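You operate a simulated robot arm through the tools that you are given. There is no shell and no other tool. Be economical: measure what you need, move in short steps, check, and stop when the job is done.

The job below is to be done with a simulated robot arm. You get a single attempt, and the scene is never put back.

## Task
Take the low pot from the top of the glazing bench and leave it on top of the blue hose coil. Put one of the cone stands from the top of the glazing bench on the tray of the pug mill. Put the ribbed pot on the top of the glazing bench away on the top of the side table. Take the white dabber and put it on the loose gauge. Any order will do. Set down upright: cone stand, ribbed pot.

It is judged by the outcome, as a careful person would: the job done as asked, and still so three seconds after it is handed in. It fails if anything else is knocked over, pushed out of place, dropped, spilled or broken.

## Robot
A 6-joint arm with a two-finger gripper on a trunk, on a base that drives. Base frame: it is fixed to the floor where the robot stands at the start and does not move with it; the origin is under the middle of the robot, x ahead of it, y to its left, z up; the surface under the hand at the start is at about z = 860. Readings come in mm, degrees, newtons and seconds.
Its first joint turns from -166.0 to 166.0 degrees. Places, roughly: blue hose coil (7x7x5 cm) [600, 100, 900]; cone stand [1000, -250, 750]; loose gauge [-3000, 1250, 1000]; low pot (5x5x5 cm) [800, 100, 900]; ribbed pot (6x6x8 cm) [700, -600, 900]; top of the side table [-1500, 800, 900]; tray of the pug mill (12x25 cm) [-860, -3240, 840]; white dabber (3x3x13 cm) [900, -700, 900]. Payload 1.71 kg.
The tool frame sits at the grasp point between the pads (the TCP): z along the fingers, y along the line on which they close. The tips reach 20 mm beyond it. The gripper opens to 96 mm. The gripper's body begins 113 mm behind the TCP.
Orientation is that of the tool frame in the base frame, as [roll, pitch, yaw] about the fixed x, y, z axes, in that order (R = Rz(yaw) Ry(pitch) Rx(roll)). With the fingers straight down and closing along the base's y, the tool's x points along the base's -x, its y along +y and its z along -z.

## Interface
- The arm moves only by the tool step_arm. Its argument "motion" is a list of rows, each a list of 3 entries, a list of its own where there are three numbers: the shift along the tool's x, y, z in m, then the turn, a rotation vector about the tool's x, y, z in degrees, then the gripper command, from -1 (fully open) to 1 (shut), values between in proportion. In form: [[[x, y, z], [wx, wy, wz], hand], ...]. A call has 1 to 10 rows; each row shifts and turns the commanded pose from where the row before left it, along the tool's axes as they then stand. A row lasts 0.2 s, in which the tool goes at most 50 mm and 8.6 degrees; a call with a longer step from one row to the next is refused whole, and so is a gripper value outside its range. A pose out of reach is approached as far as the arm can. The call stops where the force on the tool passes 40 N (or 10 N more than at its start, if that is more) or the arm is blocked; 0.2 s more then pass. Each finger travels about 45 mm/s and halts on what it meets, pressing with about 33 N; the grip force reading is that of the motor and also rises with nothing between the fingers. The clock runs only during rows and for 0.2 s after the last one: add rows that do not move to give the fingers time. It gives the time, the measured TCP pose, the force on the tool (base axes), the opening and the grip force at its end, in the units of the frame above (readings bear some noise), with the torque about the TCP (base axes, N m) and any sound that the robot's microphone picked up.
- Cameras (640 x 400 px; columns grow to the right, rows downward): "scene" is now at [66.1, 168.6, 1575.1]; the picture's right is [-0.50, -0.86, 0.01], its down [-0.60, 0.34, -0.73] and it looks along [0.62, -0.37, -0.69] (base axes); focal length 286 px, centre (320, 200). "wrist" rides on the gripper at [66, 14, -145] in the tool frame; the picture's right is [-0.21, 0.98, 0.00], its down [-0.88, -0.18, -0.45] and it looks along [-0.44, -0.09, 0.90] (tool axes); focal length 275 px, centre (320, 200). There is no depth. A picture from a camera that has moved, and an enlarged one, comes with that camera's place and axes in the base frame and with its lens.
- camera(camera): a new picture of that camera. The clock stands still meanwhile.
- raise_lower(by): slides the trunk up (or, below 0, down) by that many mm; the arm and the scene camera ride with it, the base frame stays. It gives what a move gives, with no picture.
- base_move(legs): drives the robot by 1 to 6 legs, each [ahead, turn to the left] in mm and degrees, along the robot's own axes; the way and the turn of a leg run together, so that a leg with both is an arc; at most 1500 mm and 180 degrees a leg. The arm and the cameras ride along, it lands a little off, and it stops where it bumps. It gives what a move gives.
- pan_tilt(pan, tilt): turns the head with the scene camera to pan (to the left, within 143 degrees either way) and tilt (down, from -29 to 69), counted from straight ahead of the robot. It gives what a move gives.
- close_up(camera, box): a new picture of the part [left, top, right, bottom] of that camera's present view, enlarged. The clock stands still meanwhile.
- job_done(): hands the job in; it is judged then, once.

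Go step by step. Nothing tells you exact positions but the pictures and the camera data: compare them with the known pose of the tool, close in by small moves and look again before you grip or let go. The budget is 165 turns and 128 pictures, counting those below and the enlarged ones. Unless the task says otherwise, let go and move clear before handing in.

The tools are called after ">>>" as a command line: name --argument value ..., lists and objects as JSON in quotes. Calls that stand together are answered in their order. step_arm: Moves the arm, as the interface text tells. Its arguments: {"type":"object","properties":{"motion":{"type":"array"}},"required":["motion"]} The other tools are called the same way: raise_lower (by) slides the trunk up or down; base_move (legs) drives the base; pan_tilt (pan, tilt) turns the head that bears the scene camera; camera (camera) takes a picture; close_up (camera, box) takes an enlarged picture of a part of a camera's view; job_done () hands the job in.

At the start:

```text
t: 0.0
ee_pos: [596.8, -181.7, 1138.3]
ee_rot: [-179.9, -0.1, 180.0]
wrist_force: [-0.4, 0.0, -0.7]
moment: [-0.02, 0.0, 0.01]
finger_gap: 96.3
gripper_force: 0.1
trunk travel left (down, up): [-175.0, 215.0]
robot x, y, heading: [-1.3, 0.0, 0.0]
head pan, tilt: [-30.3, 42.7]
```

scene: 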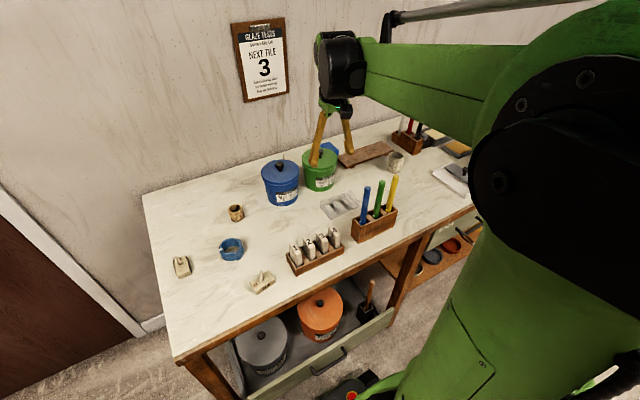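
wrist: 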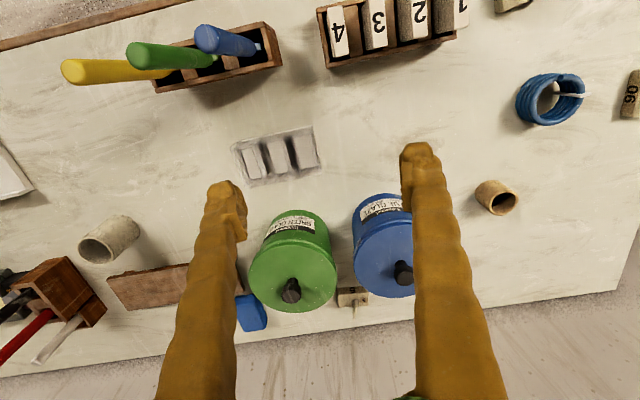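

I see the bench with the blue hose coil, a small tan pot near it, a ribbed/grey pot on the right, and canisters. I'll take enlarged views to identify things first.

>>> close_up --camera "scene" --box '[140, 180, 300, 300]'

>>> close_up --camera "scene" --box '[240, 100, 480, 250]'

>>> close_up --camera "wrist" --box '[0, 200, 320, 400]'

```text
3.33 times, centred on (220, 240) of scene
camera zoom: at [66.1, 168.6, 1575.1], right [-0.5, -0.86, 0.01], down [-0.6, 0.34, -0.73], along [0.62, -0.37, -0.69], focal length 953 px, centre (653, 67)
```

zoom: 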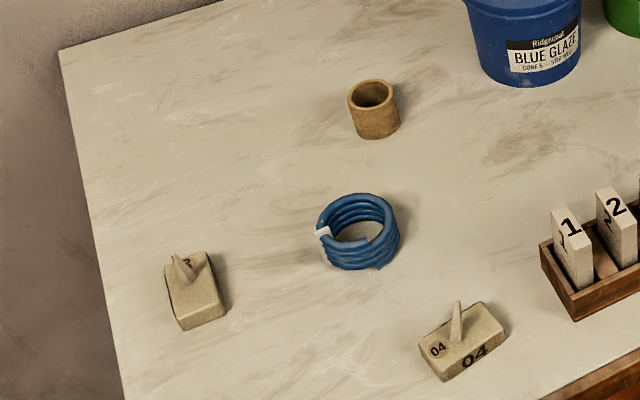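

```text
2.67 times, centred on (360, 175) of scene
camera zoom: at [66.1, 168.6, 1575.1], right [-0.5, -0.86, 0.01], down [-0.6, 0.34, -0.73], along [0.62, -0.37, -0.69], focal length 763 px, centre (213, 267)
```

zoom: 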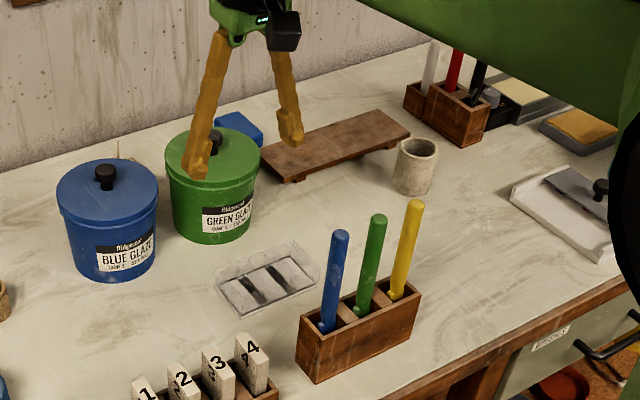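

```text
2.00 times, centred on (160, 300) of wrist
camera zoom: at [532.7, -167.6, 1283.1], right [0.21, 0.98, 0.0], down [0.88, -0.18, 0.44], along [0.43, -0.09, -0.9], focal length 551 px, centre (640, 0)
```

zoom: 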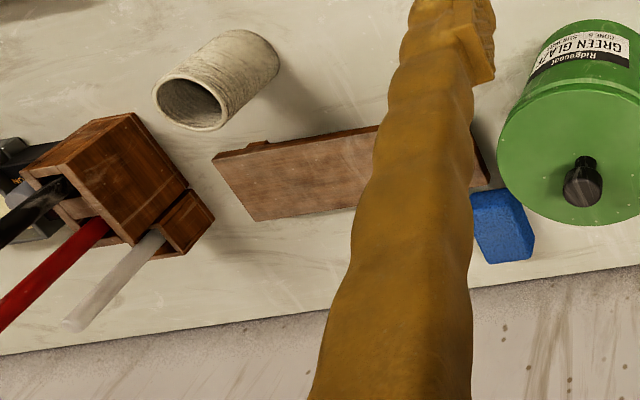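

The low pot looks to be near (767, 72) and the coil near (626, 132). I'll move above the pot and check with the wrist camera.

>>> step_arm --motion '[[[-0.025, 0.036, 0], [0, 0, 0], -1], [[-0.025, 0.036, 0], [0, 0, 0], -1], [[-0.025, 0.036, 0], [0, 0, 0], -1], [[-0.025, 0.036, 0], [0, 0, 0], -1], [[-0.025, 0.036, 0], [0, 0, 0], -1], [[-0.025, 0.036, 0], [0, 0, 0], -1], [[-0.02, 0.038, 0.04], [0, 0, 0], -1], [[0, 0, 0.04], [0, 0, 0], -1], [[0, 0, 0.03], [0, 0, 0], -1]]'

>>> camera --camera "wrist"

```text
refused: row 7 steps farther than a row can; nothing moved
```

```text
122 pictures are left
camera wrist: at [532.7, -167.6, 1283.1], right [0.21, 0.98, 0.0], down [0.88, -0.18, 0.44], along [0.43, -0.09, -0.9], focal length 275 px, centre (320, 200)
```

wrist: 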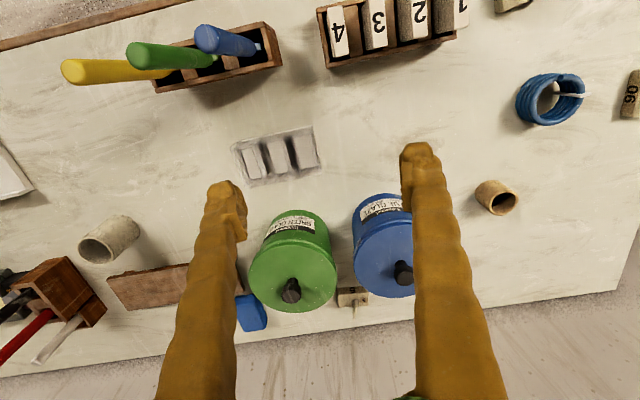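

Row 7 was too long, so I'll resend it split up.

>>> step_arm --motion '[[[-0.025, 0.036, 0], [0, 0, 0], -1], [[-0.025, 0.036, 0], [0, 0, 0], -1], [[-0.025, 0.036, 0], [0, 0, 0], -1], [[-0.025, 0.036, 0], [0, 0, 0], -1], [[-0.025, 0.036, 0], [0, 0, 0], -1], [[-0.025, 0.036, 0], [0, 0, 0], -1], [[-0.02, 0.038, 0.02], [0, 0, 0], -1], [[0, 0, 0.04], [0, 0, 0], -1], [[0, 0, 0.03], [0, 0, 0], -1]]'

>>> camera --camera "wrist"

```text
t: 2.0
ee_pos: [748.5, 71.7, 1061.5]
ee_rot: [180.0, 0.8, 179.9]
wrist_force: [-0.8, 0.2, -0.3]
moment: [0.0, -0.02, 0.0]
finger_gap: 96.2
gripper_force: 0.1
trunk travel left (down, up): [-175.0, 215.0]
robot x, y, heading: [-0.9, 2.5, 0.2]
head pan, tilt: [-30.3, 42.7]
```

```text
121 pictures are left
camera wrist: at [682.3, 85.4, 1204.7], right [0.21, 0.98, 0.0], down [0.87, -0.18, 0.46], along [0.45, -0.09, -0.89], focal length 275 px, centre (320, 200)
```

wrist: 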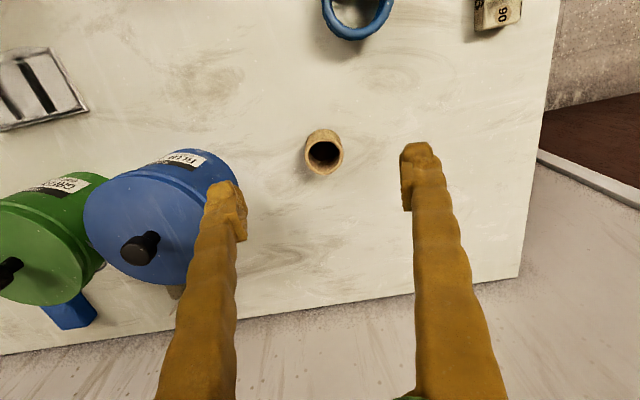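

>>> step_arm --motion '[[[0, 0, 0], [0, 0, 0], -1]]'

>>> close_up --camera "wrist" --box '[240, 0, 400, 200]'

```text
t: 2.4
ee_pos: [748.9, 71.8, 1062.1]
ee_rot: [-180.0, 0.8, -179.9]
wrist_force: [0.1, 0.5, -0.2]
moment: [0.01, -0.01, 0.04]
finger_gap: 95.9
gripper_force: 0.2
trunk travel left (down, up): [-175.0, 215.0]
robot x, y, heading: [-0.1, 0.5, 0.1]
head pan, tilt: [-30.3, 42.7]
```

```text
2.00 times, centred on (320, 100) of wrist
camera zoom: at [682.5, 85.1, 1204.8], right [0.21, 0.98, 0.0], down [0.87, -0.18, 0.46], along [0.45, -0.09, -0.89], focal length 551 px, centre (320, 400)
```

zoom: 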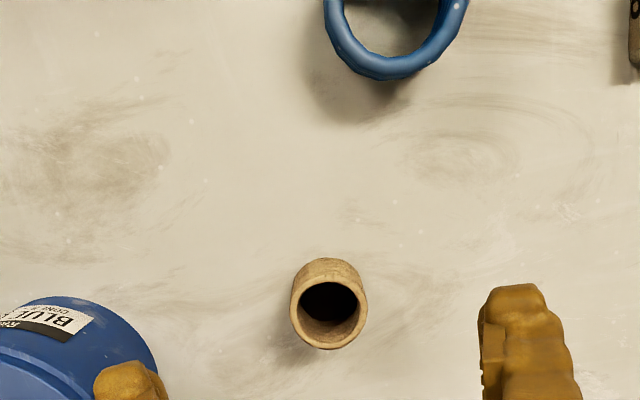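

The arm is near its reach limit at this height, and pot is at about (773, 72). I'll go down partway and check.

>>> step_arm --motion '[[[-0.005, 0, 0.04], [0, 0, 0], -1], [[0, 0, 0.04], [0, 0, 0], -1], [[0, 0, 0.01], [0, 0, 0], -1], [[0, 0, 0], [0, 0, 0], -1]]'

>>> camera --camera "wrist"

```text
t: 3.4
ee_pos: [758.0, 70.2, 969.7]
ee_rot: [180.0, 0.9, -180.0]
wrist_force: [0.5, -1.3, -0.3]
moment: [0.02, 0.01, 0.02]
finger_gap: 96.0
gripper_force: 0.0
trunk travel left (down, up): [-175.0, 215.0]
robot x, y, heading: [-0.1, -2.8, 0.2]
head pan, tilt: [-30.3, 42.7]
```

```text
119 pictures are left
camera wrist: at [692.3, 84.5, 1113.9], right [0.21, 0.98, 0.0], down [0.87, -0.18, 0.46], along [0.45, -0.09, -0.89], focal length 275 px, centre (320, 200)
```

wrist: 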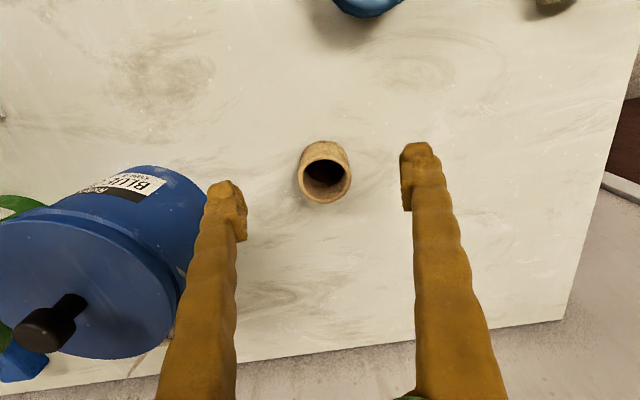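

The tool lags its command by about 14 mm in x, and the pot appears around x≈777. I'll command a bit further and down, then see.

>>> step_arm --motion '[[[-0.018, 0.001, 0.02], [0, 0, 0], -1], [[0, 0, 0], [0, 0, 0], -1], [[0, 0, 0], [0, 0, 0], -1]]'

>>> camera --camera "wrist"

```text
t: 4.2
ee_pos: [779.2, 72.0, 950.3]
ee_rot: [180.0, 0.7, -180.0]
wrist_force: [-1.0, 0.1, -0.5]
moment: [0.01, 0.01, 0.02]
finger_gap: 96.1
gripper_force: 0.0
trunk travel left (down, up): [-175.0, 215.0]
robot x, y, heading: [-0.5, -2.2, 0.2]
head pan, tilt: [-30.3, 42.7]
```

```text
118 pictures are left
camera wrist: at [712.4, 86.1, 1094.8], right [0.21, 0.98, 0.0], down [0.87, -0.18, 0.46], along [0.45, -0.09, -0.89], focal length 275 px, centre (320, 200)
```

wrist: 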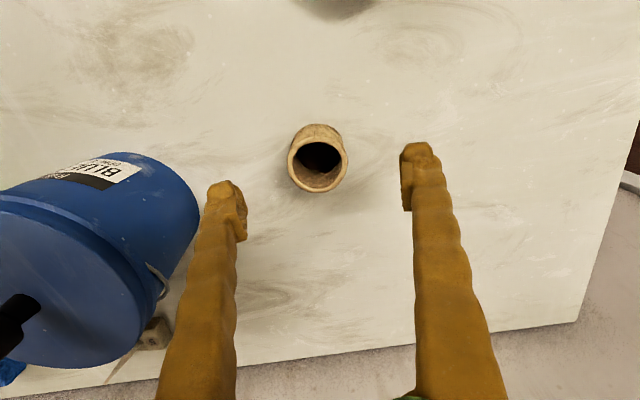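

The pot is centred under the tool at about (779, 71). I'll descend and grip.

>>> step_arm --motion '[[[0, 0, 0.03], [0, -0.7, 0], -1], [[0, 0, 0.03], [0, 0, 0], -1], [[0, 0, 0.005], [0, 0, 0], -1], [[0, 0, 0], [0, 0, 0], -1]]'

>>> camera --camera "wrist"

```text
t: 5.2
ee_pos: [778.5, 74.8, 883.4]
ee_rot: [179.9, 1.4, -180.0]
wrist_force: [0.6, 0.2, -0.1]
moment: [-0.03, -0.02, 0.05]
finger_gap: 96.1
gripper_force: 0.1
trunk travel left (down, up): [-175.0, 215.0]
robot x, y, heading: [1.0, 0.6, 0.0]
head pan, tilt: [-30.3, 42.7]
```

```text
117 pictures are left
camera wrist: at [711.3, 88.3, 1025.6], right [0.21, 0.98, 0.01], down [0.86, -0.18, 0.47], along [0.46, -0.09, -0.88], focal length 275 px, centre (320, 200)
```

wrist: 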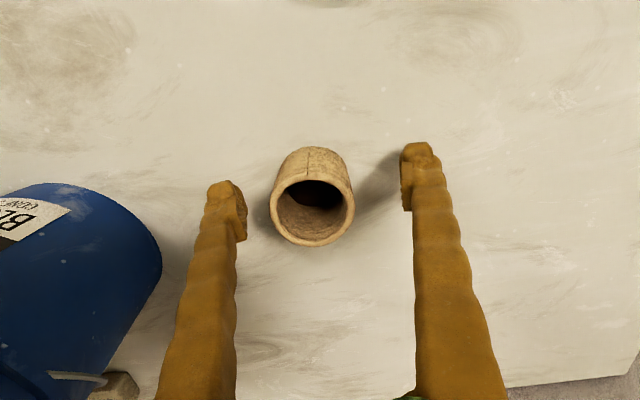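

>>> step_arm --motion '[[[0, -0.003, 0], [0, 1.4, 0], -1], [[0, 0, 0], [0, 0, 0], 0.2], [[0, 0, 0], [0, 0, 0], 1], [[0, 0, 0], [0, 0, 0], 1], [[0, 0, 0], [0, 0, 0], 1], [[0, 0, 0], [0, 0, 0], 1], [[0, 0, 0], [0, 0, 0], 1]]'

>>> camera --camera "wrist"

```text
t: 6.8
ee_pos: [778.2, 71.3, 882.8]
ee_rot: [-179.9, 0.0, 179.9]
wrist_force: [-0.1, -0.1, 0.5]
moment: [0.0, -0.01, 0.03]
finger_gap: 47.6
gripper_force: 33.3
trunk travel left (down, up): [-175.0, 215.0]
robot x, y, heading: [1.6, -0.0, 0.1]
head pan, tilt: [-30.3, 42.7]
```

```text
116 pictures are left
camera wrist: at [714.1, 85.2, 1027.7], right [0.21, 0.98, 0.0], down [0.88, -0.18, 0.45], along [0.44, -0.09, -0.9], focal length 275 px, centre (320, 200)
```

wrist: 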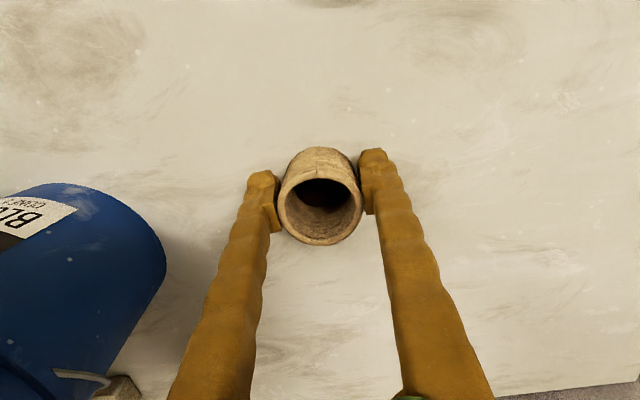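

Gripped at 47.6 mm. Lifting and moving over towards the coil.

>>> step_arm --motion '[[[0, 0, -0.04], [0, 0, 0], 1], [[0, 0, -0.045], [0, 0, 0], 1], [[0, 0, -0.025], [0, 0, 0], 1], [[0.038, 0.015, 0], [0, 0, 0], 1], [[0.038, 0.015, 0], [0, 0, 0], 1], [[0.038, 0.015, 0], [0, 0, 0], 1], [[0.038, 0.015, 0], [0, 0, 0], 1], [[0, 0, 0], [0, 0, 0], 1]]'

>>> camera --camera "wrist"

>>> close_up --camera "scene" --box '[160, 160, 320, 260]'

```text
t: 8.6
ee_pos: [622.5, 130.0, 995.2]
ee_rot: [179.9, 0.1, 179.9]
wrist_force: [0.1, 0.3, -0.6]
moment: [0.06, -0.06, -0.01]
finger_gap: 47.4
gripper_force: 33.2
trunk travel left (down, up): [-175.0, 215.0]
robot x, y, heading: [-4.7, 0.7, -0.0]
head pan, tilt: [-30.3, 42.7]
```

```text
115 pictures are left
camera wrist: at [558.0, 143.9, 1140.0], right [0.21, 0.98, 0.0], down [0.88, -0.18, 0.45], along [0.44, -0.09, -0.89], focal length 275 px, centre (320, 200)
```

wrist: 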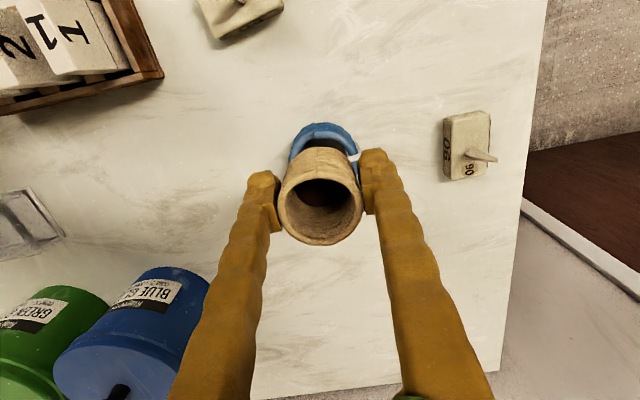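

```text
4.00 times, centred on (240, 210) of scene
camera zoom: at [65.4, 168.6, 1575.1], right [-0.5, -0.86, 0.01], down [-0.6, 0.34, -0.73], along [0.62, -0.37, -0.69], focal length 1144 px, centre (640, 160)
```

zoom: 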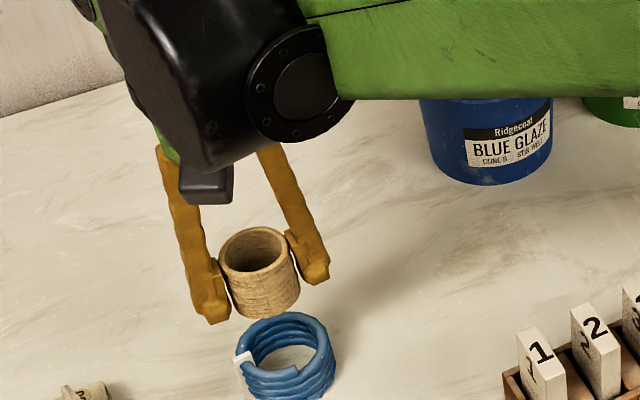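

The pot hides the coil, so I'll back off 60 mm in x to view the coil from nearly overhead.

>>> step_arm --motion '[[[-0.03, 0, 0], [0, 0, 0], 1], [[-0.03, 0, 0], [0, 0, 0], 1], [[0, 0, 0], [0, 0, 0], 1]]'

>>> close_up --camera "wrist" --box '[240, 0, 400, 100]'

```text
t: 9.4
ee_pos: [684.6, 128.6, 993.8]
ee_rot: [180.0, -0.1, 179.9]
wrist_force: [0.9, 0.3, -0.6]
moment: [0.0, 0.04, 0.0]
finger_gap: 47.6
gripper_force: 33.3
trunk travel left (down, up): [-175.0, 215.0]
robot x, y, heading: [-1.9, 0.6, -0.0]
head pan, tilt: [-30.3, 42.7]
```

```text
4.00 times, centred on (320, 50) of wrist
camera zoom: at [620.3, 143.3, 1138.3], right [0.21, 0.98, 0.0], down [0.88, -0.18, 0.45], along [0.44, -0.09, -0.9], focal length 1101 px, centre (320, 800)
```

zoom: 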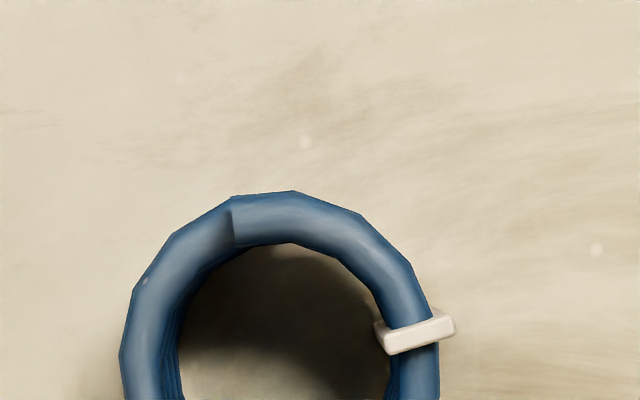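

The coil centre is about (639, 132) with a ~41 mm hole, so the 47.6 mm pot will rest on it. To keep the finger off the white clip I'll yaw the gripper 34° and approach offset slightly away from the clip.

>>> step_arm --motion '[[[0.022, 0.001, 0], [0, 0, 0], 1], [[0.022, 0, 0], [0, 0, 0], 1], [[0, 0, 0], [0, 0, 8.5], 1], [[0, 0, 0], [0, 0, 8.5], 1], [[0, 0, 0], [0, 0, 8.5], 1], [[0, 0, 0], [0, 0, 8.5], 1], [[0, 0, 0.025], [0, 0, 0], 1], [[0, 0, 0.022], [0, 0, 0], 1], [[0, 0, 0], [0, 0, 0], 1]]'

>>> camera --camera "wrist"

>>> close_up --camera "scene" --box '[180, 190, 300, 265]'

```text
t: 11.4
ee_pos: [641.1, 131.0, 947.2]
ee_rot: [179.9, 0.1, 145.9]
wrist_force: [0.9, -0.4, -1.1]
moment: [0.03, 0.04, -0.02]
finger_gap: 47.5
gripper_force: 32.5
trunk travel left (down, up): [-175.0, 215.0]
robot x, y, heading: [0.5, -1.5, 0.1]
head pan, tilt: [-30.3, 42.7]
```

```text
112 pictures are left
camera wrist: at [595.2, 179.2, 1092.5], right [0.72, 0.7, 0.0], down [0.62, -0.64, 0.45], along [0.31, -0.32, -0.9], focal length 275 px, centre (320, 200)
```

wrist: 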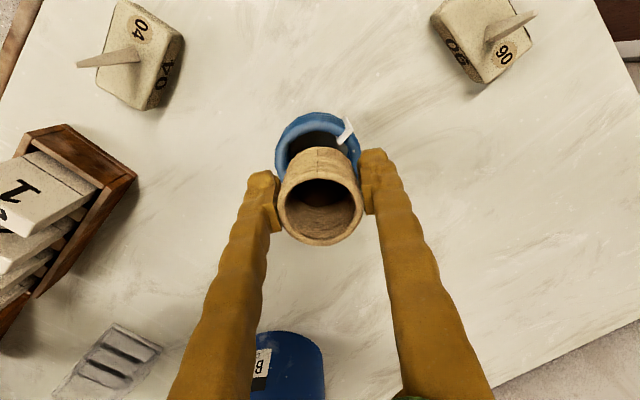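

```text
5.33 times, centred on (240, 228) of scene
camera zoom: at [66.5, 168.7, 1575.1], right [-0.5, -0.86, 0.01], down [-0.6, 0.34, -0.73], along [0.62, -0.37, -0.69], focal length 1525 px, centre (747, 53)
```

zoom: 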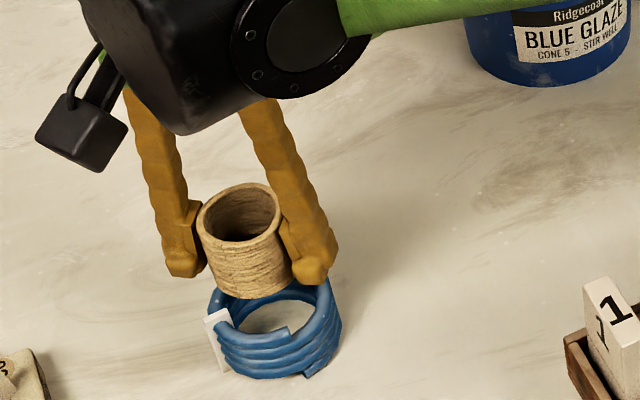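

>>> step_arm --motion '[[[0.004, 0, 0], [0, 0, 0], 1], [[0, 0, 0.005], [0, 0, 0], 1], [[0, 0, 0.004], [0, 0, 0], 1], [[0, 0, 0.0], [0, 0, 0], 1]]'

>>> close_up --camera "scene" --box '[180, 190, 300, 265]'

```text
t: 12.4
ee_pos: [639.1, 132.8, 937.7]
ee_rot: [179.9, 0.1, 146.0]
wrist_force: [0.1, -0.5, 0.2]
moment: [-0.03, -0.04, 0.02]
finger_gap: 47.3
gripper_force: 33.3
trunk travel left (down, up): [-175.0, 215.0]
robot x, y, heading: [0.2, -1.3, 0.2]
head pan, tilt: [-30.3, 42.7]
```

```text
5.33 times, centred on (240, 228) of scene
camera zoom: at [66.3, 168.7, 1575.1], right [-0.5, -0.86, 0.01], down [-0.6, 0.34, -0.73], along [0.62, -0.37, -0.69], focal length 1525 px, centre (747, 53)
```

zoom: 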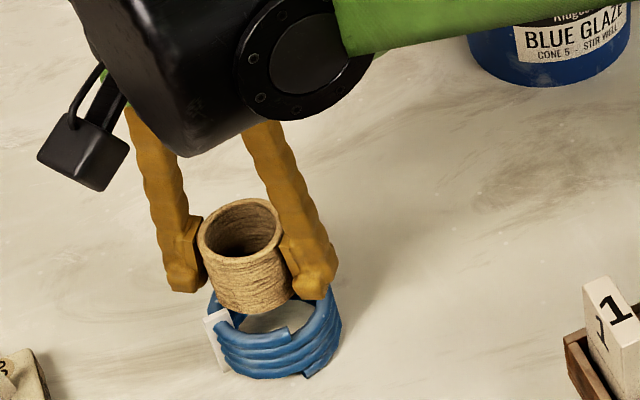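

Projection checks agree the pot is centred on the coil to within a few mm, so I'll lower slowly until contact.

>>> step_arm --motion '[[[0, 0, 0.003], [0, 0, 0], 1], [[0, 0, 0.003], [0, 0, 0], 1], [[0, 0, 0], [0, 0, 0], 1]]'

>>> close_up --camera "scene" --box '[180, 190, 300, 265]'

```text
t: 13.2
ee_pos: [638.3, 133.6, 931.3]
ee_rot: [-180.0, 0.1, 146.0]
wrist_force: [-0.3, -0.9, -0.4]
moment: [-0.01, -0.03, -0.04]
finger_gap: 47.0
gripper_force: 33.2
trunk travel left (down, up): [-175.0, 215.0]
robot x, y, heading: [-1.2, -0.7, 0.3]
head pan, tilt: [-30.3, 42.7]
```

```text
5.33 times, centred on (240, 228) of scene
camera zoom: at [66.3, 168.7, 1575.1], right [-0.5, -0.86, 0.01], down [-0.6, 0.34, -0.73], along [0.62, -0.37, -0.69], focal length 1525 px, centre (747, 53)
```

zoom: 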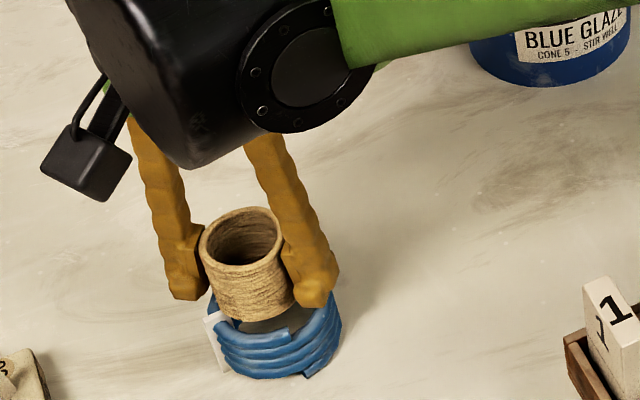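

>>> close_up --camera "wrist" --box '[240, 90, 400, 190]'

```text
4.00 times, centred on (320, 140) of wrist
camera zoom: at [593.4, 182.1, 1076.9], right [0.72, 0.7, 0.0], down [0.62, -0.64, 0.45], along [0.31, -0.32, -0.9], focal length 1101 px, centre (320, 440)
```

zoom: 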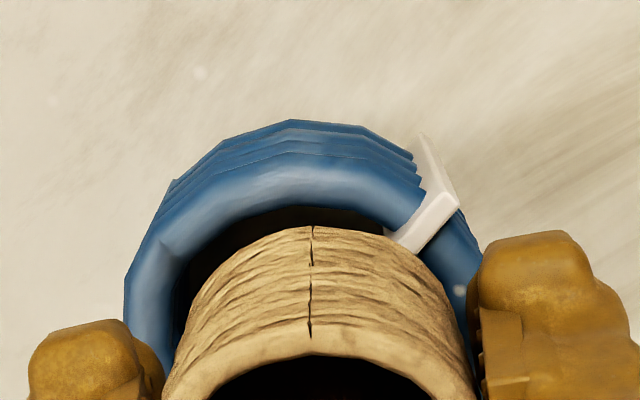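

The wrist view shows the pot a few mm off the ring's centre, so I'll nudge and continue lowering in small steps.

>>> step_arm --motion '[[[0.003, -0.003, 0], [0, 0, 0], 1], [[0, 0, 0.002], [0, 0, 0], 1], [[0, 0, 0.002], [0, 0, 0], 1], [[0, 0, 0.002], [0, 0, 0], 1], [[0, 0, 0], [0, 0, 0], 1]]'

>>> close_up --camera "wrist" --box '[240, 90, 400, 190]'

>>> close_up --camera "scene" --box '[180, 190, 300, 265]'

```text
t: 14.4
ee_pos: [633.9, 132.2, 927.7]
ee_rot: [179.9, 0.1, 146.0]
wrist_force: [4.5, 1.9, 26.6]
moment: [0.02, -0.11, -0.02]
finger_gap: 47.1
gripper_force: 32.7
trunk travel left (down, up): [-175.0, 215.0]
robot x, y, heading: [4.7, 0.9, 0.1]
head pan, tilt: [-30.3, 42.7]
```

```text
4.00 times, centred on (320, 140) of wrist
camera zoom: at [588.1, 180.0, 1072.1], right [0.72, 0.7, 0.0], down [0.62, -0.64, 0.45], along [0.31, -0.32, -0.9], focal length 1101 px, centre (320, 440)
```

zoom: 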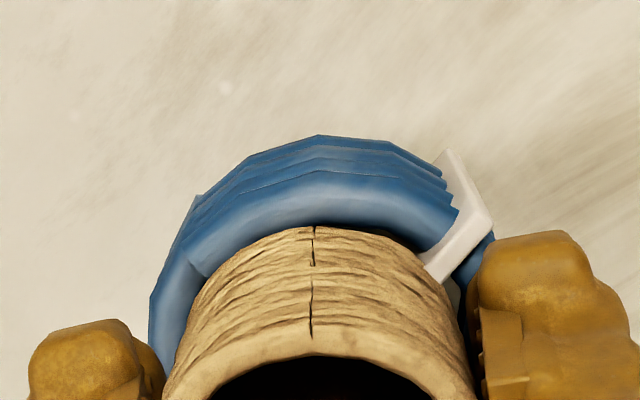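

```text
5.33 times, centred on (240, 228) of scene
camera zoom: at [65.0, 168.5, 1575.4], right [-0.5, -0.86, 0.01], down [-0.6, 0.34, -0.73], along [0.62, -0.37, -0.69], focal length 1525 px, centre (747, 53)
```

zoom: 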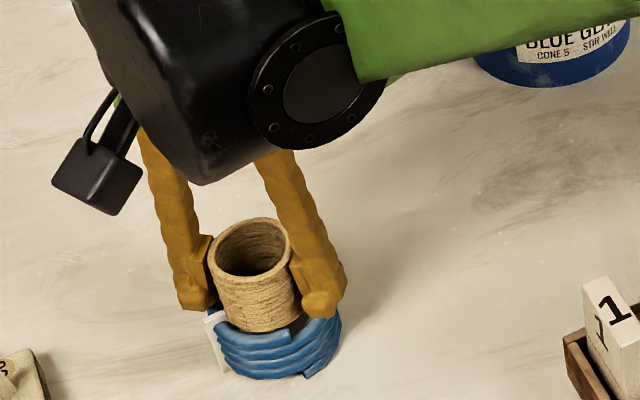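

Contact felt with the pot well centred on the coil. I'll ease up a millimetre, open a little, and check.

>>> step_arm --motion '[[[0, 0, -0.001], [0, 0, 0], 1], [[0, 0, 0], [0, 0, 0], -0.15], [[0, 0, 0], [0, 0, 0], -0.25], [[0, 0, 0], [0, 0, 0], -0.25]]'

>>> close_up --camera "scene" --box '[180, 190, 300, 265]'

>>> close_up --camera "wrist" --box '[240, 90, 400, 190]'

```text
t: 15.4
ee_pos: [634.0, 132.7, 927.0]
ee_rot: [-179.9, 0.2, 146.0]
wrist_force: [0.5, 0.5, 0.9]
moment: [0.0, 0.01, 0.0]
finger_gap: 59.9
gripper_force: 0.0
trunk travel left (down, up): [-175.0, 215.0]
robot x, y, heading: [0.8, 1.0, -0.2]
head pan, tilt: [-30.3, 42.7]
```

```text
5.33 times, centred on (240, 228) of scene
camera zoom: at [66.2, 168.6, 1575.1], right [-0.5, -0.86, 0.01], down [-0.6, 0.34, -0.73], along [0.62, -0.37, -0.69], focal length 1525 px, centre (747, 53)
```

zoom: 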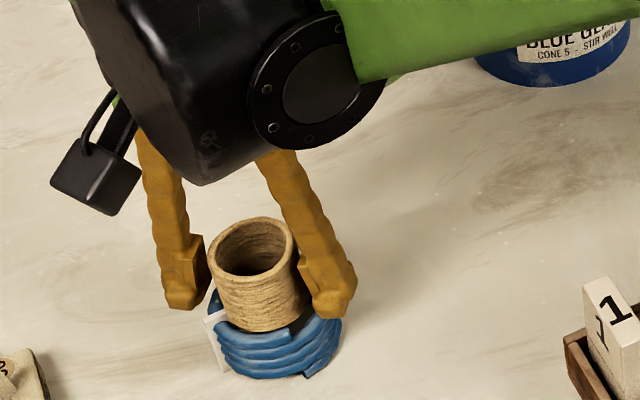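

```text
4.00 times, centred on (320, 140) of wrist
camera zoom: at [587.9, 180.6, 1072.3], right [0.72, 0.7, 0.0], down [0.62, -0.64, 0.45], along [0.31, -0.32, -0.9], focal length 1101 px, centre (320, 440)
```

zoom: 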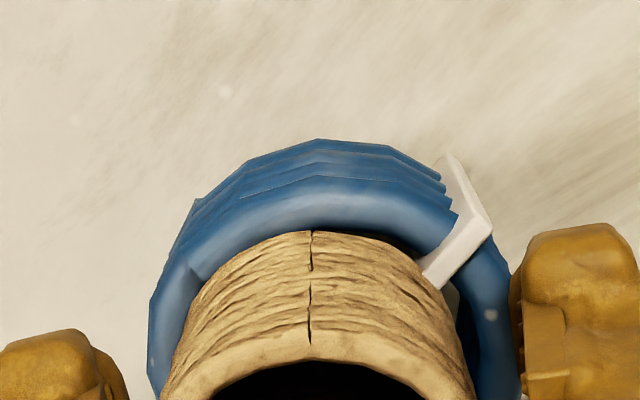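

The pot sits stably on the coil. I'll rise clear and look for the 04 cone stand.

>>> step_arm --motion '[[[0, 0, -0.03], [0, 0, 0], -0.25], [[0, 0, -0.045], [0, 0, 0], -0.25], [[0, 0, -0.045], [0, 0, 0], -0.6], [[0.045, 0, -0.02], [0, 0, 0], -1], [[0, 0, 0], [0, 0, 0], -1]]'

>>> camera --camera "wrist"

>>> close_up --camera "scene" --box '[160, 200, 320, 300]'

```text
t: 16.6
ee_pos: [595.1, 156.3, 1069.2]
ee_rot: [180.0, 0.1, 146.0]
wrist_force: [-0.2, -0.1, -0.3]
moment: [0.0, -0.09, 0.01]
finger_gap: 95.9
gripper_force: 0.0
trunk travel left (down, up): [-175.0, 215.0]
robot x, y, heading: [0.5, 0.3, 0.0]
head pan, tilt: [-30.3, 42.7]
```

```text
103 pictures are left
camera wrist: at [549.2, 204.9, 1214.5], right [0.72, 0.7, 0.0], down [0.62, -0.64, 0.45], along [0.31, -0.32, -0.9], focal length 275 px, centre (320, 200)
```

wrist: 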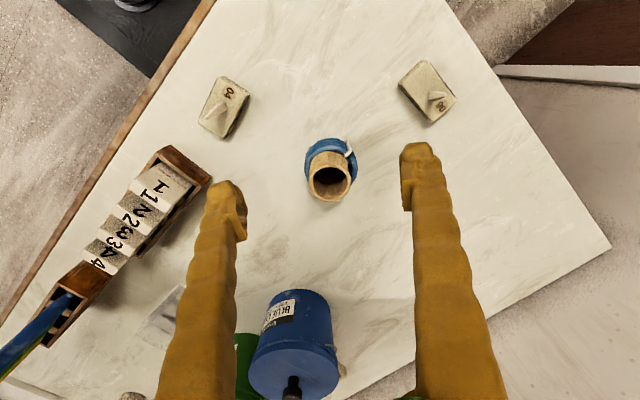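

```text
4.00 times, centred on (240, 250) of scene
camera zoom: at [65.0, 168.6, 1575.1], right [-0.5, -0.86, 0.01], down [-0.6, 0.34, -0.73], along [0.62, -0.37, -0.69], focal length 1144 px, centre (640, 0)
```

zoom: 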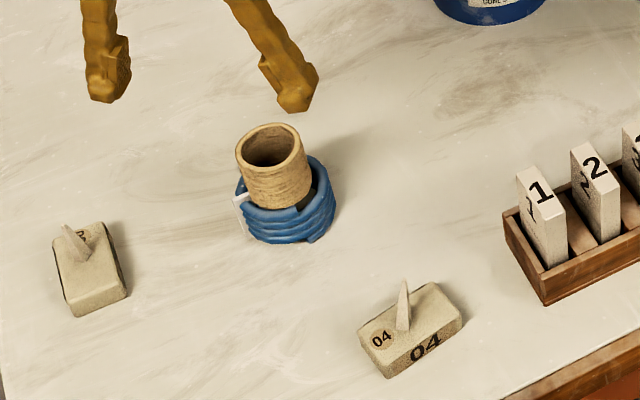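

The 04 stand is at about (502, 95), with its narrow side pointing about 12° off x. I'll move over it and yaw to match.

>>> step_arm --motion '[[[0.0143, -0.0342, 0], [0, 0, 0], -1], [[0.0143, -0.0342, 0], [0, 0, 0], -1], [[0.0143, -0.0342, 0], [0, 0, 0], -1], [[0, 0, 0.02], [0, 0, 8.6], -1], [[0, 0, 0.02], [0, 0, 8.6], -1], [[0, 0, 0.02], [0, 0, 8.6], -1], [[0, 0, 0.02], [0, 0, 8.6], -1], [[0, 0, 0.02], [0, 0, 8.6], -1], [[0, 0, 0], [0, 0, 1], -1], [[0, 0, 0], [0, 0, 0], -1]]'

>>> camera --camera "wrist"

```text
t: 18.8
ee_pos: [501.2, 96.7, 967.2]
ee_rot: [179.8, 0.0, 101.9]
wrist_force: [-0.3, -0.3, -0.3]
moment: [-0.02, 0.03, 0.02]
finger_gap: 95.9
gripper_force: 0.0
trunk travel left (down, up): [-175.0, 215.0]
robot x, y, heading: [1.7, 3.7, -0.0]
head pan, tilt: [-30.3, 42.7]
```

```text
101 pictures are left
camera wrist: at [503.1, 163.3, 1112.1], right [1.0, 0.0, 0.0], down [0.0, -0.9, 0.44], along [0.0, -0.44, -0.9], focal length 275 px, centre (320, 200)
```

wrist: 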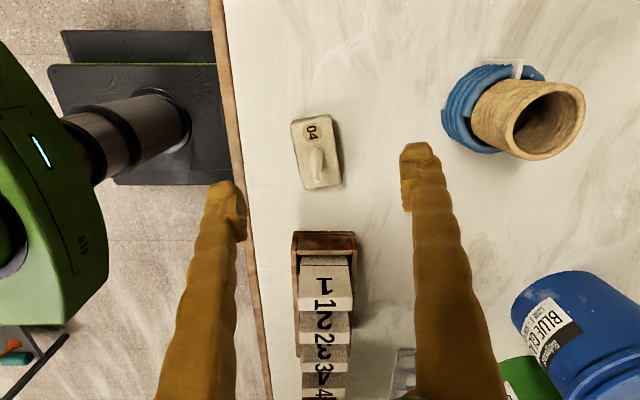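

>>> step_arm --motion '[[[0, 0, 0.03], [0, 0, 0], -1], [[0, 0, 0.03], [0, 0, 0], -1], [[0, 0, 0.02], [0, 0, 0], -1], [[0, 0, 0.003], [0, 0, 0], -1], [[0, 0, 0], [0, 0, 0], -1]]'

>>> camera --camera "wrist"

>>> close_up --camera "scene" --box '[180, 220, 340, 320]'

```text
t: 20.0
ee_pos: [504.1, 97.1, 884.8]
ee_rot: [179.9, 0.0, 102.0]
wrist_force: [0.3, 0.3, -0.3]
moment: [0.02, 0.0, 0.01]
finger_gap: 96.2
gripper_force: 0.0
trunk travel left (down, up): [-175.0, 215.0]
robot x, y, heading: [1.2, 0.4, -0.1]
head pan, tilt: [-30.3, 42.7]
```

```text
100 pictures are left
camera wrist: at [505.4, 164.1, 1029.6], right [1.0, 0.0, 0.0], down [0.0, -0.9, 0.44], along [0.0, -0.44, -0.9], focal length 275 px, centre (320, 200)
```

wrist: 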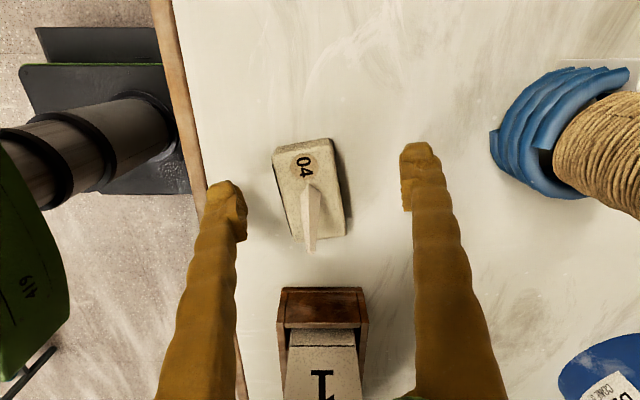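

```text
4.00 times, centred on (260, 270) of scene
camera zoom: at [66.1, 168.7, 1575.1], right [-0.5, -0.86, 0.01], down [-0.6, 0.34, -0.73], along [0.62, -0.37, -0.69], focal length 1144 px, centre (560, -80)
```

zoom: 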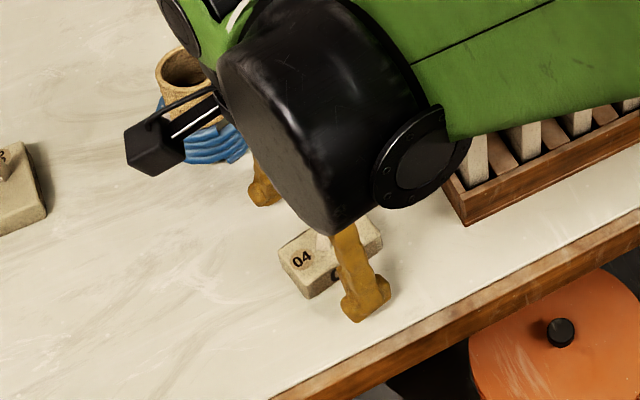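

The block is about 5 mm off in each axis; I'll correct that and grip.

>>> step_arm --motion '[[[0.004, -0.004, 0], [0, 0, 0], -1], [[0, 0, 0], [0, 0, 0], 0], [[0, 0, 0], [0, 0, 0], 1], [[0, 0, 0], [0, 0, 0], 1], [[0, 0, 0], [0, 0, 0], 1], [[0, 0, 0], [0, 0, 0], 1], [[0, 0, 0], [0, 0, 0], 1], [[0, 0, 0], [0, 0, 0], 1]]'

>>> camera --camera "wrist"

```text
t: 21.8
ee_pos: [498.8, 99.3, 883.3]
ee_rot: [180.0, 0.0, 102.0]
wrist_force: [0.4, -0.6, -0.7]
moment: [0.02, -0.01, 0.0]
finger_gap: 34.8
gripper_force: 33.0
trunk travel left (down, up): [-175.0, 215.0]
robot x, y, heading: [1.4, -3.5, -0.2]
head pan, tilt: [-30.3, 42.7]
```

```text
98 pictures are left
camera wrist: at [499.5, 167.8, 1028.9], right [1.0, 0.0, 0.0], down [0.0, -0.9, 0.44], along [0.0, -0.44, -0.9], focal length 275 px, centre (320, 200)
```

wrist: 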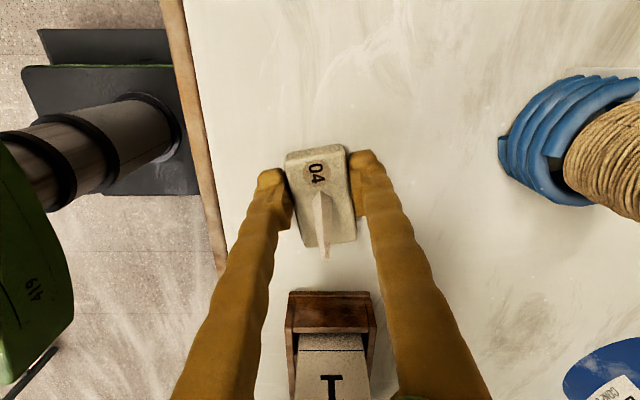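

Gripped at 34.8 mm. Lifting, retracting a bit, and looking around the room for the pug mill.

>>> step_arm --motion '[[[0, 0, -0.04], [0, 0, 0], 1], [[0, 0, -0.045], [0, 0, 0], 1], [[0, 0, -0.045], [0, 0, 0], 1], [[0, 0, -0.045], [0, 0, 0], 1], [[-0.014, -0.03, 0], [0, 0, 0], 1], [[-0.014, -0.03, 0], [0, 0, 0], 1], [[-0.014, -0.03, 0], [0, 0, 0], 1], [[-0.014, -0.03, 0], [0, 0, 0], 1], [[-0.014, -0.03, 0], [0, 0, 0], 1]]'

>>> pan_tilt --pan -110 --tilt 25

>>> camera --camera "scene"

>>> pan_tilt --pan 140 --tilt 25

>>> camera --camera "scene"

>>> camera --camera "wrist"

```text
t: 23.8
ee_pos: [365.0, -2.2, 1059.6]
ee_rot: [179.8, 0.0, 102.0]
wrist_force: [-1.3, 0.0, -1.2]
moment: [-0.01, -0.06, 0.02]
finger_gap: 34.6
gripper_force: 33.2
trunk travel left (down, up): [-175.0, 215.0]
robot x, y, heading: [-1.9, 0.4, 0.1]
head pan, tilt: [-30.3, 42.7]
```

```text
t: 25.3
ee_pos: [366.9, -0.7, 1057.9]
ee_rot: [179.9, 0.0, 102.1]
wrist_force: [-0.3, -0.1, -0.8]
moment: [0.02, 0.0, 0.0]
finger_gap: 34.6
gripper_force: 33.4
trunk travel left (down, up): [-175.0, 215.0]
robot x, y, heading: [-2.8, -4.0, -0.1]
head pan, tilt: [-110.0, 25.0]
```

```text
97 pictures are left
camera scene: at [-36.9, 124.0, 1604.0], right [-0.94, 0.34, 0.01], down [0.13, 0.4, -0.91], along [-0.32, -0.85, -0.42], focal length 286 px, centre (320, 200)
```

scene: 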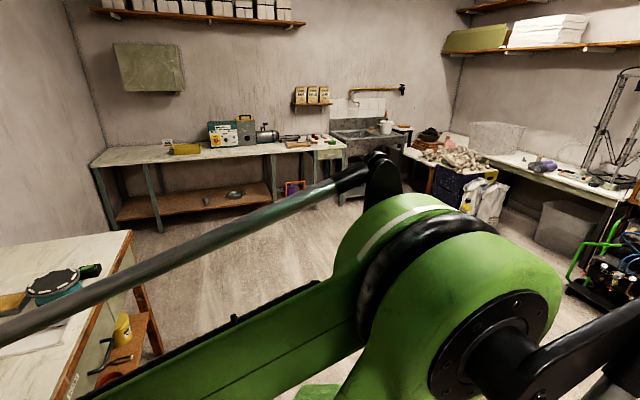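

```text
t: 28.8
ee_pos: [368.1, -1.5, 1058.8]
ee_rot: [179.9, 0.0, 102.0]
wrist_force: [0.6, -0.1, -1.2]
moment: [-0.02, 0.04, 0.07]
finger_gap: 34.6
gripper_force: 33.0
trunk travel left (down, up): [-175.0, 215.0]
robot x, y, heading: [-3.0, 1.3, 0.1]
head pan, tilt: [140.0, 25.0]
```

```text
96 pictures are left
camera scene: at [-76.1, 269.8, 1604.6], right [0.64, 0.77, -0.01], down [0.31, -0.27, -0.91], along [-0.7, 0.58, -0.41], focal length 286 px, centre (320, 200)
```

scene: 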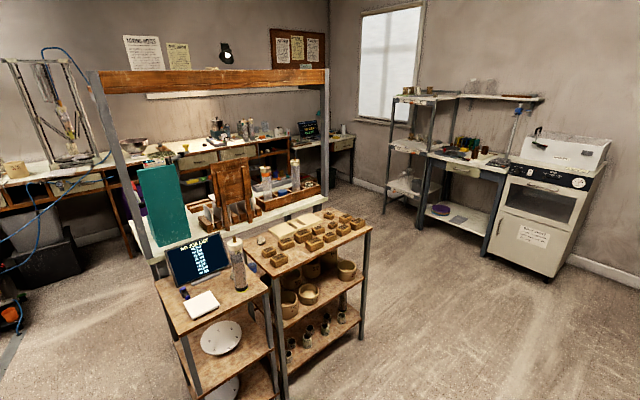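

```text
95 pictures are left
camera wrist: at [368.7, 66.2, 1203.1], right [1.0, 0.0, 0.0], down [0.0, -0.9, 0.44], along [0.0, -0.44, -0.9], focal length 275 px, centre (320, 200)
```

wrist: 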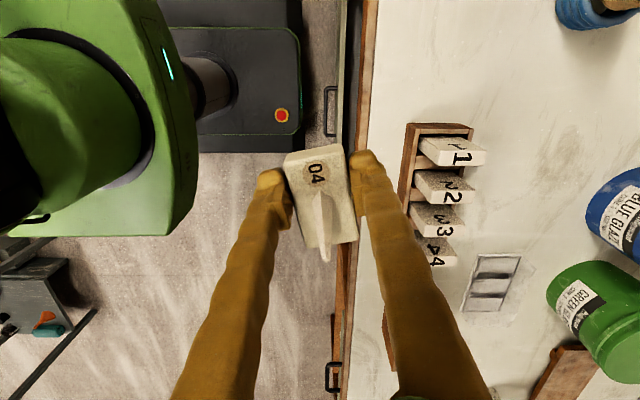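

The pug-mill bench is along the −y wall. I'll back off the bench, turn right toward it, then look ahead before driving.

>>> base_move --legs '[[-350, 0], [0, -101.8]]'

>>> pan_tilt --pan 0 --tilt 25

>>> camera --camera "scene"

>>> close_up --camera "scene" --box '[160, 60, 400, 210]'

```text
t: 38.4
ee_pos: [-423.4, -360.9, 1059.2]
ee_rot: [179.9, 0.0, 0.4]
wrist_force: [0.4, 0.0, -1.8]
moment: [0.02, -0.02, 0.01]
finger_gap: 34.7
gripper_force: 32.8
trunk travel left (down, up): [-175.0, 215.0]
robot x, y, heading: [-345.8, 4.8, -101.8]
head pan, tilt: [140.0, 25.0]
```

```text
t: 40.6
ee_pos: [-417.0, -326.2, 1067.4]
ee_rot: [178.0, 0.4, 0.3]
wrist_force: [0.2, 3.3, -1.9]
moment: [-0.31, 0.09, -0.04]
finger_gap: 34.6
gripper_force: 33.1
trunk travel left (down, up): [-175.0, 215.0]
robot x, y, heading: [-346.2, 1.1, -101.9]
head pan, tilt: [0.0, 25.0]
```

```text
94 pictures are left
camera scene: at [-147.5, -73.6, 1604.3], right [-0.98, 0.2, 0.0], down [0.08, 0.4, -0.91], along [-0.18, -0.9, -0.4], focal length 286 px, centre (320, 200)
```

scene: 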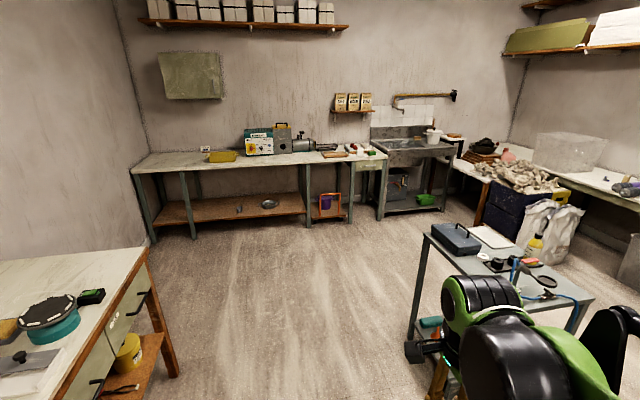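

```text
2.67 times, centred on (280, 135) of scene
camera zoom: at [-147.5, -73.6, 1604.3], right [-0.98, 0.2, 0.0], down [0.08, 0.4, -0.91], along [-0.18, -0.9, -0.4], focal length 763 px, centre (427, 373)
```

zoom: 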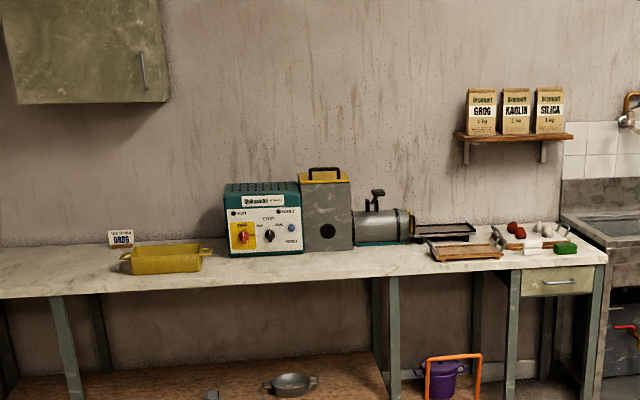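

Reading changed by 35 mm during the head pan; I need to check the arm and grip before driving. There's also a trolley on the right that my path must avoid.

>>> step_arm --motion '[[[0, 0, 0], [0, 0, 0], 1], [[0, 0, 0], [0, 0, 0], 1]]'

>>> pan_tilt --pan -45 --tilt 50

>>> camera --camera "scene"

>>> camera --camera "wrist"

```text
t: 41.2
ee_pos: [-418.7, -341.5, 1064.1]
ee_rot: [178.9, 0.3, 0.4]
wrist_force: [-0.8, 0.8, -1.1]
moment: [-0.02, 0.0, 0.02]
finger_gap: 34.4
gripper_force: 32.4
trunk travel left (down, up): [-175.0, 215.0]
robot x, y, heading: [-342.9, -4.2, -101.5]
head pan, tilt: [0.0, 25.0]
```

```text
t: 42.3
ee_pos: [-416.2, -327.4, 1068.9]
ee_rot: [178.2, 0.4, 0.2]
wrist_force: [-0.9, 0.2, -0.8]
moment: [-0.05, 0.01, 0.02]
finger_gap: 34.7
gripper_force: 32.4
trunk travel left (down, up): [-175.0, 215.0]
robot x, y, heading: [-346.7, -2.2, -101.8]
head pan, tilt: [-45.0, 50.0]
```

```text
92 pictures are left
camera scene: at [-194.1, -29.7, 1566.0], right [-0.55, 0.83, -0.01], down [0.64, 0.41, -0.65], along [-0.54, -0.37, -0.76], focal length 286 px, centre (320, 200)
```

scene: 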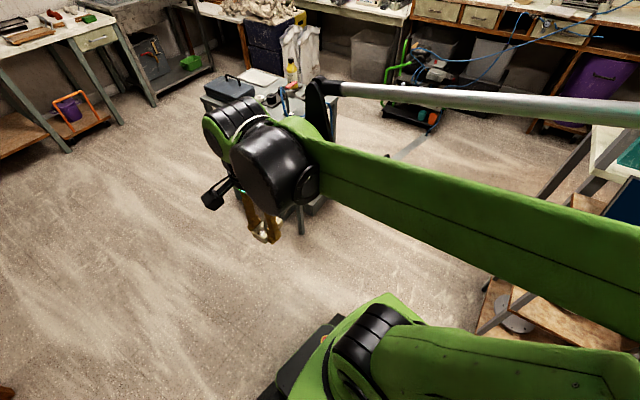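

```text
91 pictures are left
camera wrist: at [-348.8, -335.3, 1214.1], right [-0.2, -0.98, 0.03], down [-0.87, 0.19, 0.44], along [-0.44, 0.06, -0.9], focal length 275 px, centre (320, 200)
```

wrist: 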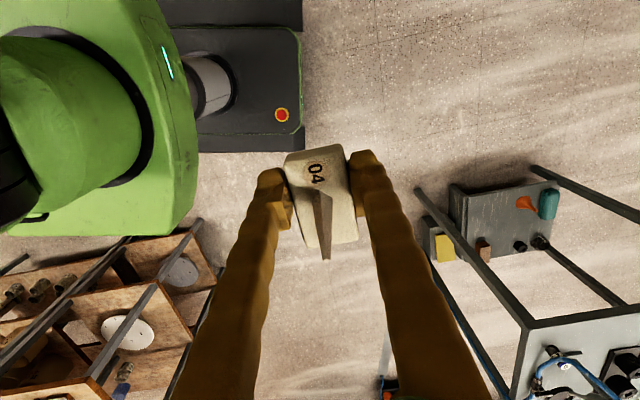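

The retracted arm seems to be brushed by the head; I'll extend the arm forward a bit, then drive straight along −y clear of the trolley.

>>> step_arm --motion '[[[-0.009, 0.042, 0], [0, 0, 0], 1], [[-0.009, 0.042, 0], [0, 0, 0], 1], [[-0.009, 0.042, 0], [0, 0, 0], 1], [[0, 0, 0], [0, 0, 0], 1], [[0, 0, 0], [0, 0, 0], 1]]'

>>> base_move --legs '[[0, 11.8], [1500, 0], [0, -28.4]]'

>>> pan_tilt --pan 10 --tilt 30

>>> camera --camera "scene"

```text
t: 43.5
ee_pos: [-446.1, -470.5, 1065.9]
ee_rot: [179.0, 0.2, 0.3]
wrist_force: [0.2, 0.4, -0.3]
moment: [-0.11, -0.02, 0.01]
finger_gap: 34.4
gripper_force: 33.1
trunk travel left (down, up): [-175.0, 215.0]
robot x, y, heading: [-348.8, -1.1, -101.5]
head pan, tilt: [-45.0, 50.0]
```

```text
t: 57.0
ee_pos: [-544.4, -1959.8, 1064.9]
ee_rot: [179.1, 0.2, -14.8]
wrist_force: [-0.5, -0.6, -0.5]
moment: [0.0, -0.06, 0.01]
finger_gap: 34.6
gripper_force: 33.0
trunk travel left (down, up): [-175.0, 215.0]
robot x, y, heading: [-324.0, -1529.4, -116.9]
head pan, tilt: [-45.0, 50.0]
```

```text
t: 58.2
ee_pos: [-537.7, -1942.7, 1073.6]
ee_rot: [178.2, 0.4, -14.8]
wrist_force: [0.1, 0.5, -2.0]
moment: [0.01, -0.02, 0.01]
finger_gap: 34.7
gripper_force: 33.2
trunk travel left (down, up): [-175.0, 215.0]
robot x, y, heading: [-325.1, -1527.1, -116.6]
head pan, tilt: [10.0, 30.0]
```

```text
90 pictures are left
camera scene: at [-151.5, -1687.4, 1595.2], right [-0.96, 0.29, 0.0], down [0.15, 0.48, -0.87], along [-0.25, -0.83, -0.5], focal length 286 px, centre (320, 200)
```

scene: 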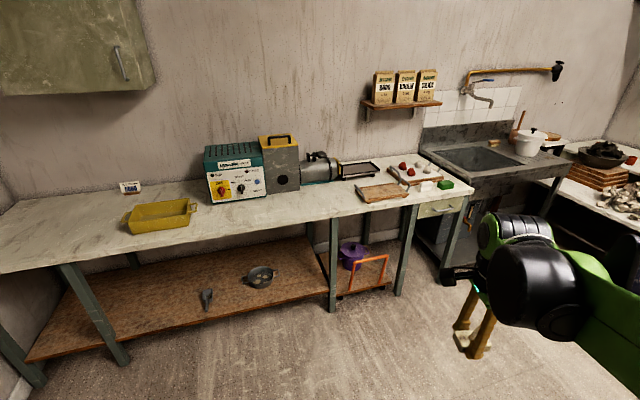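

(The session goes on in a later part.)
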